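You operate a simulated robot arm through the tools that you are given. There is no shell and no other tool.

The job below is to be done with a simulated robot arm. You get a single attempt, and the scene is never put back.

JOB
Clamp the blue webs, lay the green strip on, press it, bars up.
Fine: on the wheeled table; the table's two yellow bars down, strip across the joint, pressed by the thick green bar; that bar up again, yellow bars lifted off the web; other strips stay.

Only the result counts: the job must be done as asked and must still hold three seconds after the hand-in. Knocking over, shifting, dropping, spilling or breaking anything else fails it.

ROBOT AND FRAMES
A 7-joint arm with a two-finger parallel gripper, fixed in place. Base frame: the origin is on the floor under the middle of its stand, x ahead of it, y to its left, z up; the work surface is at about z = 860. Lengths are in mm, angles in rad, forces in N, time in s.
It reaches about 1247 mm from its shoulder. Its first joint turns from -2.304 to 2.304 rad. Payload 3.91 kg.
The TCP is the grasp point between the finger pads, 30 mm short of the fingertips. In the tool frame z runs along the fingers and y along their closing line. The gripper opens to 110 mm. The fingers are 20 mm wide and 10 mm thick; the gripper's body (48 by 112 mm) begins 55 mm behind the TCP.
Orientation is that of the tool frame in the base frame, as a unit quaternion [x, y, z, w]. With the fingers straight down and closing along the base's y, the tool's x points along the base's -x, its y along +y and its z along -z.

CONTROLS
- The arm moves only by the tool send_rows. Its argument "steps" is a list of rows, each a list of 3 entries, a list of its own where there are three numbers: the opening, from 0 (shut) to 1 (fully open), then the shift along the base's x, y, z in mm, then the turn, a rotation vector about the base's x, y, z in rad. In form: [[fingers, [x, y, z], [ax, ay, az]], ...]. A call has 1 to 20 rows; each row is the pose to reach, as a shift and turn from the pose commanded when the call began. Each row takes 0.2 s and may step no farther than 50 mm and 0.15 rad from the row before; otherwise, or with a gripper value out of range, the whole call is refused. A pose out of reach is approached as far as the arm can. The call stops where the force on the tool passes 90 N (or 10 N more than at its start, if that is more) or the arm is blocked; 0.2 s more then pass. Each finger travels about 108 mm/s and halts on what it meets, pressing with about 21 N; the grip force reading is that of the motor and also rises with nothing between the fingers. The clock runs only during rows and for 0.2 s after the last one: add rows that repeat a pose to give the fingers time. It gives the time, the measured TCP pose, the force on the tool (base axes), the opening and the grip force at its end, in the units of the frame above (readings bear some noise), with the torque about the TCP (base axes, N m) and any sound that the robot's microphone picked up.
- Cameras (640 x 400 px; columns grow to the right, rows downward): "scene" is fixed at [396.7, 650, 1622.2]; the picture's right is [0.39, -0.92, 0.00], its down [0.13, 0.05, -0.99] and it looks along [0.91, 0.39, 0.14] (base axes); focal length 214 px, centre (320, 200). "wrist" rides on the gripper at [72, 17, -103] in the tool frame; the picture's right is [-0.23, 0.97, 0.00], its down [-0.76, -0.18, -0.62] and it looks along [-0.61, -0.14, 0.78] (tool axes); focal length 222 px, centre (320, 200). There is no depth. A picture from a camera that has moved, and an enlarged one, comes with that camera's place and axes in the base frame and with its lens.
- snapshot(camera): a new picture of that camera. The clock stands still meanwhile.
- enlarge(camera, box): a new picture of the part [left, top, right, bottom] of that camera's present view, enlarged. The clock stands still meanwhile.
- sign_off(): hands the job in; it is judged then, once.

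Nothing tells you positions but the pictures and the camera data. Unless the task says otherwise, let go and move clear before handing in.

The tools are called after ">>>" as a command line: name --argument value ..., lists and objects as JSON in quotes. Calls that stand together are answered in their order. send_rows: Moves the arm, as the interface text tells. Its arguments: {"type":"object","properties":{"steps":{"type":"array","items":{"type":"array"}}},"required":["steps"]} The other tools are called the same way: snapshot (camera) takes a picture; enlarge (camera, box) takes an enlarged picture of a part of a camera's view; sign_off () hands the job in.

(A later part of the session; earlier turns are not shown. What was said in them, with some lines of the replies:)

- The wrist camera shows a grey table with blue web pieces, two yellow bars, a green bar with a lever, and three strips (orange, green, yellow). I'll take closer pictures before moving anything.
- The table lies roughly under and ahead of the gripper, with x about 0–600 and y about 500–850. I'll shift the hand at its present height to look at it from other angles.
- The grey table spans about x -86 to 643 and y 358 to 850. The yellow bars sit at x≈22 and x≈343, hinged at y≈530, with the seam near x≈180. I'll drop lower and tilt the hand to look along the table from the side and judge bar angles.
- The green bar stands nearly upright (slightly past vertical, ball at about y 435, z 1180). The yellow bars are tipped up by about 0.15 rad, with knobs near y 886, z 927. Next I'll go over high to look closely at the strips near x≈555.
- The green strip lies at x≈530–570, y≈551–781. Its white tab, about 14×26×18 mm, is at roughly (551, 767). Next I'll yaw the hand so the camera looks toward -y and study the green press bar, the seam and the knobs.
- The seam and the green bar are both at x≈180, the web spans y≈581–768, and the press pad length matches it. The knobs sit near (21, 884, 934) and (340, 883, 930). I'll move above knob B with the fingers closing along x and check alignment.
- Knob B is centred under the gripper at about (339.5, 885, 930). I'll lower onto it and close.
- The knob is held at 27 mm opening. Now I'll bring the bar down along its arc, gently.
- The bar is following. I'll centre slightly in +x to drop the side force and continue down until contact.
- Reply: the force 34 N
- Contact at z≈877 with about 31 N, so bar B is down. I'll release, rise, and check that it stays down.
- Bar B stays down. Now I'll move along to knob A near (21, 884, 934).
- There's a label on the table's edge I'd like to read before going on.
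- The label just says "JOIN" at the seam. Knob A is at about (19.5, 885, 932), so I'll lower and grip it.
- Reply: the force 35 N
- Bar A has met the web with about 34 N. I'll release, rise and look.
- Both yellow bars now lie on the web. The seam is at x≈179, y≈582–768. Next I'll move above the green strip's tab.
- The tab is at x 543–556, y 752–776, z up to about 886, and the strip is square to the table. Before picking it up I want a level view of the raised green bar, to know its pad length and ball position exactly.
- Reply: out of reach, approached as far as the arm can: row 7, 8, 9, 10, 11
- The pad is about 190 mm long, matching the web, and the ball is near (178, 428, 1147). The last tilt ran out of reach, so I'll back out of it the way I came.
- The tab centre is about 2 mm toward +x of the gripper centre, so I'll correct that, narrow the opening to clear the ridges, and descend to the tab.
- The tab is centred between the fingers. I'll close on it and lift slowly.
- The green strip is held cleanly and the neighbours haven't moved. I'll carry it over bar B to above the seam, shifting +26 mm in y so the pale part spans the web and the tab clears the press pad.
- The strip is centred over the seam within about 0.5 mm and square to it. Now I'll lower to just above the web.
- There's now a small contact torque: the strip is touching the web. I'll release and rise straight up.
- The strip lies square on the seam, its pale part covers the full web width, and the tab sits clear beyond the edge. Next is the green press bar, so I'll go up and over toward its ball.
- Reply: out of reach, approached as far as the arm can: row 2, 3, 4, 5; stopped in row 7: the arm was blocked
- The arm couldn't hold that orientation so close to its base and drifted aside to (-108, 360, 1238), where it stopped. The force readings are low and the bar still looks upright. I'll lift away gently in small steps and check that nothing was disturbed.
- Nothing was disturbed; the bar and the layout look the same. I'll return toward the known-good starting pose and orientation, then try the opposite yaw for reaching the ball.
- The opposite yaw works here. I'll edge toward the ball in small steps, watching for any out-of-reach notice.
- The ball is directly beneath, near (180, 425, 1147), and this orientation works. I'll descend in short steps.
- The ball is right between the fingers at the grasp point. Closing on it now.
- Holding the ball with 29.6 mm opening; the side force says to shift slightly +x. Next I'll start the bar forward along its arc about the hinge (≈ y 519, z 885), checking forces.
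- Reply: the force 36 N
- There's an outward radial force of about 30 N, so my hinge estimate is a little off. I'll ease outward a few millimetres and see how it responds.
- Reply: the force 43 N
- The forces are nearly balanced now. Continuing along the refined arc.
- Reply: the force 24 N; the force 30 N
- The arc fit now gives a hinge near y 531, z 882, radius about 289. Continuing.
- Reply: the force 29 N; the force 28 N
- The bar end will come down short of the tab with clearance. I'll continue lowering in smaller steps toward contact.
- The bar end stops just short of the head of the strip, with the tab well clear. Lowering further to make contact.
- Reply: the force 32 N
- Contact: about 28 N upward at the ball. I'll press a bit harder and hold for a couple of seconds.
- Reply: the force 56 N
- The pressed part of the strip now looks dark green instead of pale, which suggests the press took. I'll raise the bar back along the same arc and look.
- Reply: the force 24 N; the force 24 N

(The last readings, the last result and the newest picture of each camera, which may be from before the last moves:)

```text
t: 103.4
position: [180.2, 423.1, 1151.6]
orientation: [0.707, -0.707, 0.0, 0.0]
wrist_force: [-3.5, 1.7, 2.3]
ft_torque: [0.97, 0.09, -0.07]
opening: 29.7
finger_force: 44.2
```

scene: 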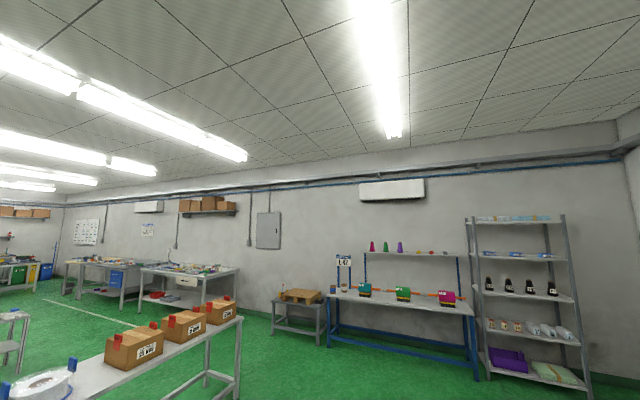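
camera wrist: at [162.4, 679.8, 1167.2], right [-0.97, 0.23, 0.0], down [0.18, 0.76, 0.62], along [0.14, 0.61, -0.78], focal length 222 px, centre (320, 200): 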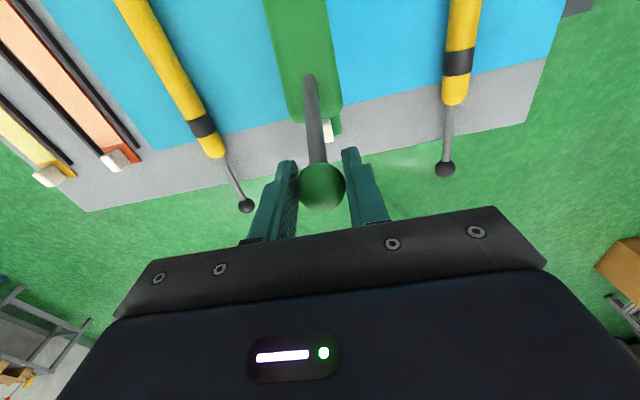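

The bar is back at its original raised position. I'll let go, rise straight up, and check that it stays.

>>> send_rows --steps '[[0.35, [0, 0, 0], [0, 0, 0]], [0.55, [0, 0, 0], [0, 0, 0]], [0.55, [0, 0, 0], [0, 0, 0]], [0.55, [0, 0, 25], [0, 0, 0]], [0.6, [0, 0, 55], [0, 0, 0]], [0.6, [0, 0, 90], [0, 0, 0]], [0.6, [0, 0, 125], [0, 0, 0]]]'

>>> snapshot --camera "wrist"

>>> enlarge --camera "wrist" --box '[240, 60, 400, 220]'

```text
t: 105.0
position: [180.4, 424.0, 1277.8]
orientation: [-0.707, 0.707, 0.0, 0.0]
wrist_force: [-0.1, 0.7, -0.1]
ft_torque: [-0.01, 0.03, 0.01]
opening: 66.0
finger_force: 0.1
```

```text
taken
camera wrist: at [162.8, 352.3, 1381.4], right [-0.97, 0.23, 0.0], down [0.18, 0.76, 0.62], along [0.14, 0.61, -0.78], focal length 222 px, centre (320, 200)
```

wrist: 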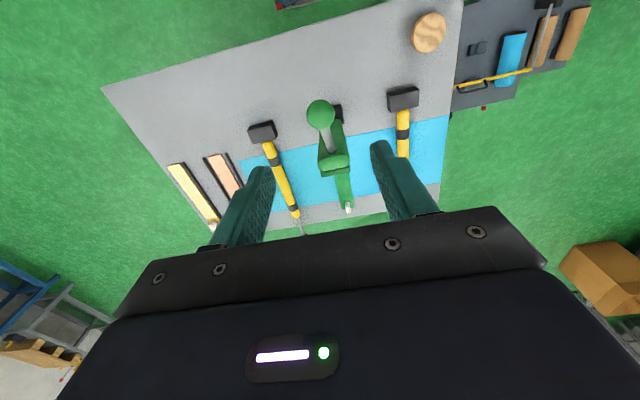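

```text
2.50 times, centred on (320, 140) of wrist
camera zoom: at [162.8, 352.3, 1381.4], right [-0.97, 0.23, 0.0], down [0.18, 0.76, 0.62], along [0.14, 0.61, -0.78], focal length 555 px, centre (320, 350)
```

zoom: 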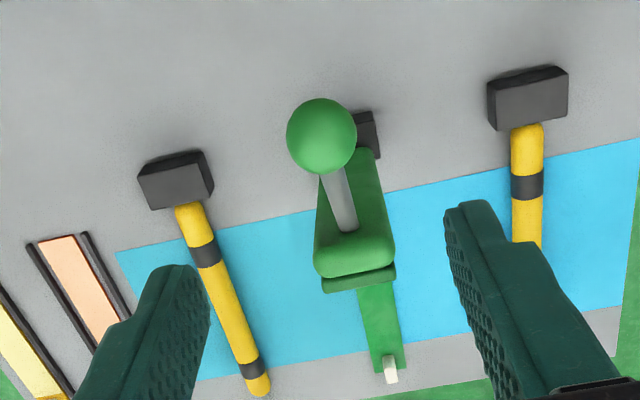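

The whole strip is now uniformly green on the seam, and the press bar stays up. Next are the yellow bars: I'll go out to knob A first.

>>> send_rows --steps '[[0.6, [0, 20, 40], [0, 0, 0]], [0.6, [0, 50, 75], [0, 0, 0]], [0.6, [0, 85, 105], [0, 0, 0]], [0.6, [0, 120, 120], [0, 0, 0]], [0.6, [-15, 160, 110], [0, 0, 0]], [0.6, [-30, 200, 95], [0, 0, 0]], [0.6, [-45, 240, 75], [0, 0, 0]], [0.6, [-60, 275, 50], [0, 0, 0]], [0.6, [-75, 305, 20], [0, 0, 0]], [0.55, [-90, 335, -15], [0, 0, 0]], [0.55, [-105, 365, -50], [0, 0, 0]], [0.5, [-120, 390, -85], [0, 0, 0]], [0.5, [-135, 415, -120], [0, 0, 0]], [0.5, [-150, 440, -155], [0, 0, 0]], [0.5, [-158, 458, -195], [0, 0, 0]], [0.5, [-160, 463, -235], [0, 0, 0]], [0.5, [-160, 463, -268], [0, 0, 0]], [0.5, [-160, 463, -268], [0, 0, 0]]]'

>>> snapshot --camera "wrist"

```text
t: 108.8
position: [19.8, 888.2, 1009.9]
orientation: [-0.707, 0.707, 0.0, 0.0]
wrist_force: [0.4, 0.1, -0.2]
ft_torque: [0.0, -0.01, 0.0]
opening: 55.0
finger_force: 0.0
```

```text
taken
camera wrist: at [2.3, 816.9, 1113.0], right [-0.97, 0.23, 0.0], down [0.18, 0.76, 0.62], along [0.14, 0.61, -0.78], focal length 222 px, centre (320, 200)
```

wrist: 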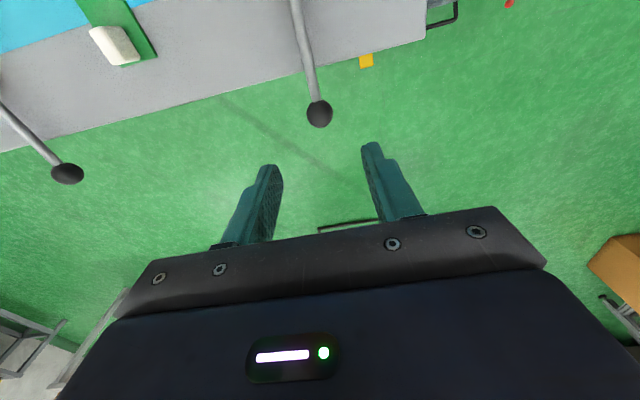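

Knob A is directly below, at about (20.5, 888, 878). I'll descend, grip, and lift it.

>>> send_rows --steps '[[0.5, [0.5, 0, -35], [0, 0, 0]], [0.5, [0.7, 0, -70], [0, 0, 0]], [0.5, [0.7, 0, -100], [0, 0, 0]], [0.5, [0.7, 0, -120], [0, 0, 0]], [0.5, [0.7, 0, -130], [0, 0, 0]], [0.3, [0.7, 0, -130], [0, 0, 0]], [0.15, [0.7, 0, -130], [0, 0, 0]], [0, [0.7, 0, -130], [0, 0, 0]], [0, [0.7, 0, -130], [0, 0, 0]], [0, [0.7, 0, -130], [0, 0, 0]]]'

```text
t: 111.0
position: [20.5, 886.8, 880.0]
orientation: [0.708, -0.707, -0.001, -0.001]
wrist_force: [-3.0, 1.5, 0.7]
ft_torque: [0.19, 0.05, -0.04]
opening: 27.2
finger_force: 44.9
```

>>> send_rows --steps '[[0, [-0.1, 0, 7], [0, 0, 0]], [0, [-0.1, -0.3, 14], [0, 0, 0]], [0, [-0.1, -0.7, 21], [0, 0, 0]], [0, [-0.1, -1.2, 28], [0, 0, 0]], [0, [-0.1, -1.8, 35], [0, 0, 0]], [0, [-0.1, -2.5, 42], [0, 0, 0]], [0, [-0.1, -3.4, 49], [0, 0, 0]]]'

```text
t: 112.6
position: [19.6, 885.2, 929.2]
orientation: [0.707, -0.707, 0.0, 0.0]
wrist_force: [-13.0, -4.2, -2.4]
ft_torque: [0.8, 0.03, 0.04]
opening: 27.3
finger_force: 45.1
```

>>> send_rows --steps '[[0, [-0.5, -0.4, 3], [0, 0, 0]], [0, [-0.5, -0.9, 6], [0, 0, 0]], [0, [-0.5, -1.4, 9], [0, 0, 0]]]'

```text
t: 113.4
position: [20.8, 882.4, 935.3]
orientation: [0.707, -0.707, 0.002, 0.0]
wrist_force: [-11.8, -0.4, -31.9]
ft_torque: [-0.09, -0.01, 0.03]
opening: 27.6
finger_force: 44.7
```

The bar has reached its upper stop at about z 935. I'll ease off slightly, release, and rise.

>>> send_rows --steps '[[0, [0.2, 0.2, -1.3], [0, 0, 0]], [0.3, [0.2, 0.2, -1.3], [0, 0, 0]], [0.5, [0.2, 0.2, -1.3], [0, 0, 0]], [0.5, [0.2, 0.2, 10], [0, 0, 0]], [0.5, [0.2, 0.2, 40], [0, 0, 0]], [0.5, [0.2, 0.2, 80], [0, 0, 0]], [0.5, [0.2, 0.2, 80], [0, 0, 0]]]'

>>> snapshot --camera "wrist"

```text
t: 115.0
position: [18.6, 884.2, 1016.3]
orientation: [-0.707, 0.708, 0.001, 0.001]
wrist_force: [0.3, 0.2, 0.0]
ft_torque: [-0.02, 0.0, 0.0]
opening: 55.0
finger_force: 0.0
```

```text
taken
camera wrist: at [1.8, 811.8, 1120.0], right [-0.97, 0.23, 0.0], down [0.18, 0.76, 0.62], along [0.14, 0.61, -0.78], focal length 222 px, centre (320, 200)
```

wrist: 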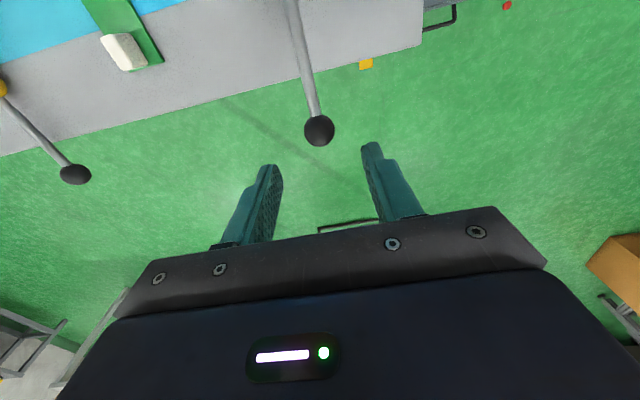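

Knob A stays up. Now over to knob B.

>>> send_rows --steps '[[0.5, [40, 0, 5], [0, 0, 0]], [0.5, [85, 1, 5], [0, 0, 0]], [0.5, [130, 1, 5], [0, 0, 0]], [0.5, [175, 2, 5], [0, 0, 0]], [0.5, [220, 2, 5], [0, 0, 0]], [0.5, [265, 3, 0], [0, 0, 0]], [0.5, [300, 3, -5], [0, 0, 0]], [0.5, [321, 3, -5], [0, 0, 0]], [0.5, [321, 3, -5], [0, 0, 0]]]'

>>> snapshot --camera "wrist"

```text
t: 117.0
position: [339.7, 885.3, 1015.0]
orientation: [-0.707, 0.707, 0.0, 0.0]
wrist_force: [0.3, 0.0, -0.1]
ft_torque: [0.02, -0.02, -0.02]
opening: 55.3
finger_force: 0.0
```

```text
taken
camera wrist: at [321.8, 812.4, 1117.1], right [-0.97, 0.23, 0.0], down [0.18, 0.76, 0.62], along [0.14, 0.61, -0.78], focal length 222 px, centre (320, 200)
```

wrist: 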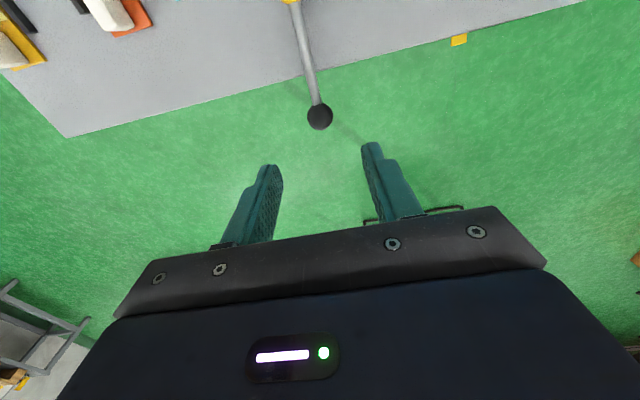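

>>> send_rows --steps '[[0.5, [0.5, 1, -35], [0, 0, 0]], [0.5, [0.8, 2, -70], [0, 0, 0]], [0.5, [0.8, 2, -100], [0, 0, 0]], [0.5, [0.8, 2, -125], [0, 0, 0]], [0.5, [0.8, 2, -135], [0, 0, 0]], [0.3, [0.8, 2, -135], [0, 0, 0]], [0.15, [0.8, 2, -135], [0, 0, 0]], [0, [0.8, 2, -135], [0, 0, 0]], [0, [0.8, 2, -135], [0, 0, 0]], [0, [0.8, 2, -135], [0, 0, 0]]]'

```text
t: 119.2
position: [340.8, 888.8, 877.8]
orientation: [0.707, -0.707, -0.001, 0.0]
wrist_force: [-15.1, -2.5, -1.4]
ft_torque: [0.16, 0.02, -0.02]
opening: 27.2
finger_force: 45.2
```

>>> send_rows --steps '[[0, [-0.6, 0, 7], [0, 0, 0]], [0, [-0.8, -0.3, 14], [0, 0, 0]], [0, [-0.8, -0.7, 21], [0, 0, 0]], [0, [-0.8, -1.2, 28], [0, 0, 0]], [0, [-0.8, -1.8, 35], [0, 0, 0]], [0, [-0.8, -2.5, 42], [0, 0, 0]], [0, [-0.8, -3.4, 49], [0, 0, 0]]]'

```text
t: 120.8
position: [339.9, 885.0, 927.6]
orientation: [0.707, -0.707, 0.0, 0.0]
wrist_force: [-15.4, 11.1, -0.5]
ft_torque: [0.74, -0.03, 0.04]
opening: 27.1
finger_force: 44.7
```

>>> send_rows --steps '[[0, [-0.4, 0, 3], [0, 0, 0]], [0, [-0.5, -0.2, 6], [0, 0, 0]], [0, [-0.5, -0.5, 8.5], [0, 0, 0]]]'

```text
t: 121.6
position: [339.4, 883.3, 930.2]
orientation: [-0.707, 0.707, -0.002, -0.002]
wrist_force: [-18.4, 9.5, -34.6]
ft_torque: [-0.01, -0.07, 0.0]
opening: 27.5
finger_force: 45.4
```

Bar B has reached its upper stop too. Releasing and rising clear.

>>> send_rows --steps '[[0, [-0.3, 0.2, -1.5], [0, 0, 0]], [0.3, [-0.3, 0.2, -1.5], [0, 0, 0]], [0.5, [-0.3, 0.2, -1.5], [0, 0, 0]], [0.5, [-0.3, 0.2, 10], [0, 0, 0]], [0.5, [-0.3, 0.2, 40], [0, 0, 0]], [0.5, [-0.3, 0.2, 80], [0, 0, 0]], [0.5, [-0.3, 0.2, 120], [0, 0, 0]], [0.5, [-0.3, 0.2, 160], [0, 0, 0]], [0.5, [-20, 0.2, 200], [0, 0, 0]], [0.5, [-50, -10, 235], [0, 0, 0]], [0.5, [-80, -30, 265], [0, 0, 0]], [0.5, [-110, -60, 290], [0, 0, 0]], [0.5, [-135, -95, 310], [0, 0, 0]], [0.5, [-155, -135, 320], [0, 0, 0]], [0.5, [-160, -180, 325], [0, 0, 0]], [0.5, [-160, -220, 325], [0, 0, 0]], [0.5, [-160, -260, 325], [0, 0, 0]], [0.5, [-160, -260, 325], [0, 0, 0]]]'

>>> snapshot --camera "wrist"

```text
t: 125.4
position: [179.9, 621.6, 1258.8]
orientation: [0.707, -0.707, -0.001, -0.001]
wrist_force: [-0.1, 0.2, -0.3]
ft_torque: [-0.02, -0.01, -0.03]
opening: 54.9
finger_force: 0.0
```

```text
taken
camera wrist: at [162.2, 550.0, 1363.3], right [-0.97, 0.23, 0.0], down [0.18, 0.76, 0.62], along [0.14, 0.61, -0.78], focal length 222 px, centre (320, 200)
```

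wrist: 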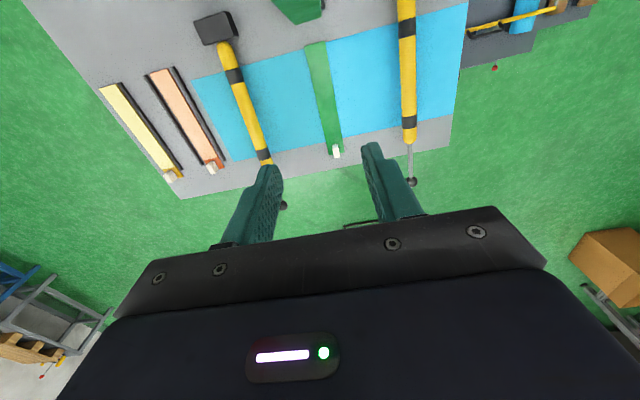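

Both yellow bars look raised and the strip is in place. I'll move up and back for a full final check.

>>> send_rows --steps '[[0.5, [0, -20, 40], [0, 0, 0]], [0.5, [0, -40, 80], [0, 0, 0]], [0.5, [0, -60, 120], [0, 0, 0]], [0.5, [0, -80, 160], [0, 0, 0]], [0.5, [0, -80, 160], [0, 0, 0]]]'

>>> snapshot --camera "wrist"

>>> enlarge --camera "wrist" --box '[220, 30, 444, 170]'

>>> enlarge --camera "wrist" --box '[100, 60, 324, 200]'

```text
t: 126.6
position: [181.2, 539.5, 1421.5]
orientation: [-0.707, 0.707, 0.0, 0.0]
wrist_force: [0.5, 0.1, -0.1]
ft_torque: [0.02, -0.01, 0.04]
opening: 55.0
finger_force: 0.1
```

```text
taken
camera wrist: at [162.7, 467.7, 1525.4], right [-0.97, 0.23, 0.0], down [0.18, 0.76, 0.62], along [0.14, 0.61, -0.78], focal length 222 px, centre (320, 200)
```

wrist: 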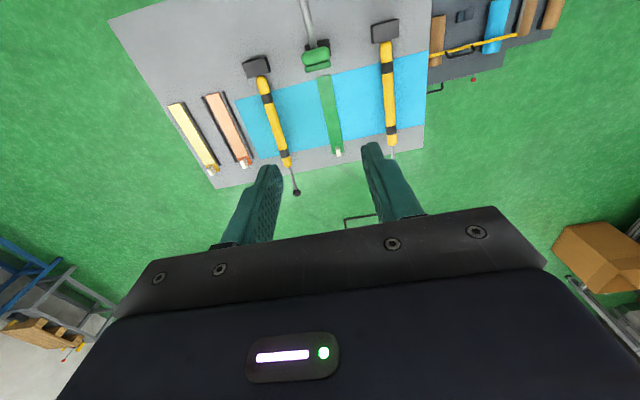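

```text
2.86 times, centred on (332, 100) of wrist
camera zoom: at [162.7, 467.7, 1525.4], right [-0.97, 0.23, 0.0], down [0.18, 0.76, 0.62], along [0.14, 0.61, -0.78], focal length 635 px, centre (286, 486)
```

zoom: 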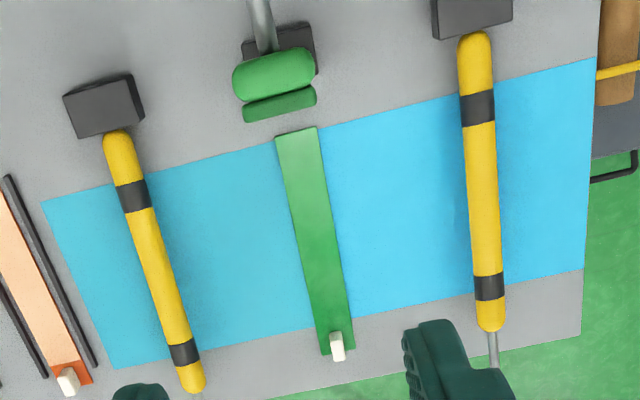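

```text
2.86 times, centred on (212, 130) of wrist
camera zoom: at [162.7, 467.7, 1525.4], right [-0.97, 0.23, 0.0], down [0.18, 0.76, 0.62], along [0.14, 0.61, -0.78], focal length 635 px, centre (629, 400)
```

zoom: 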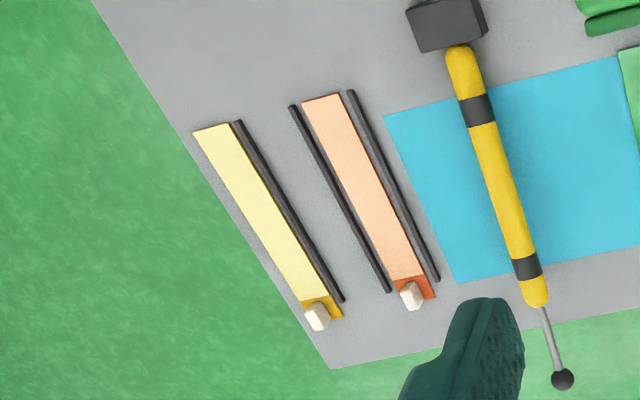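

Everything matches the job:
- The green strip lies square across the seam and has turned fully green.
- The press bar is up.
- Both yellow bars are at their raised stops.
- The orange and yellow strips are untouched.

The hand is clear, so I'm handing in.

>>> sign_off

```text
The job is handed in.
```

The job is done and handed in: the green strip is on the joint, pressed, and all the bars are back up. I haven't seen the judge's verdict.

- **Clamping:** I brought both yellow bars down onto the web, with about 30 N of contact at each knob, and they stayed down on their own.
- **Strip:** The green strip went across the seam within about 1 mm. Its pale part covered the full web width, and its tab sits clear of the press bar.
- **Pressing:** I lowered the thick green bar and pressed with about 56 N at the ball for over a second. The whole strip then turned from pale to solid green.
- **Bars up:** The green bar is back at its original upright position. Both yellow bars are at their upper stops and stayed there after release.
- **Everything else:** The orange and yellow strips did not move.

On my first approach to the green bar's ball, the arm ran out of reach and drifted about 290 mm to the side before stopping. Force readings stayed low and the pictures showed nothing disturbed. I then reached the ball with the hand turned the other way.
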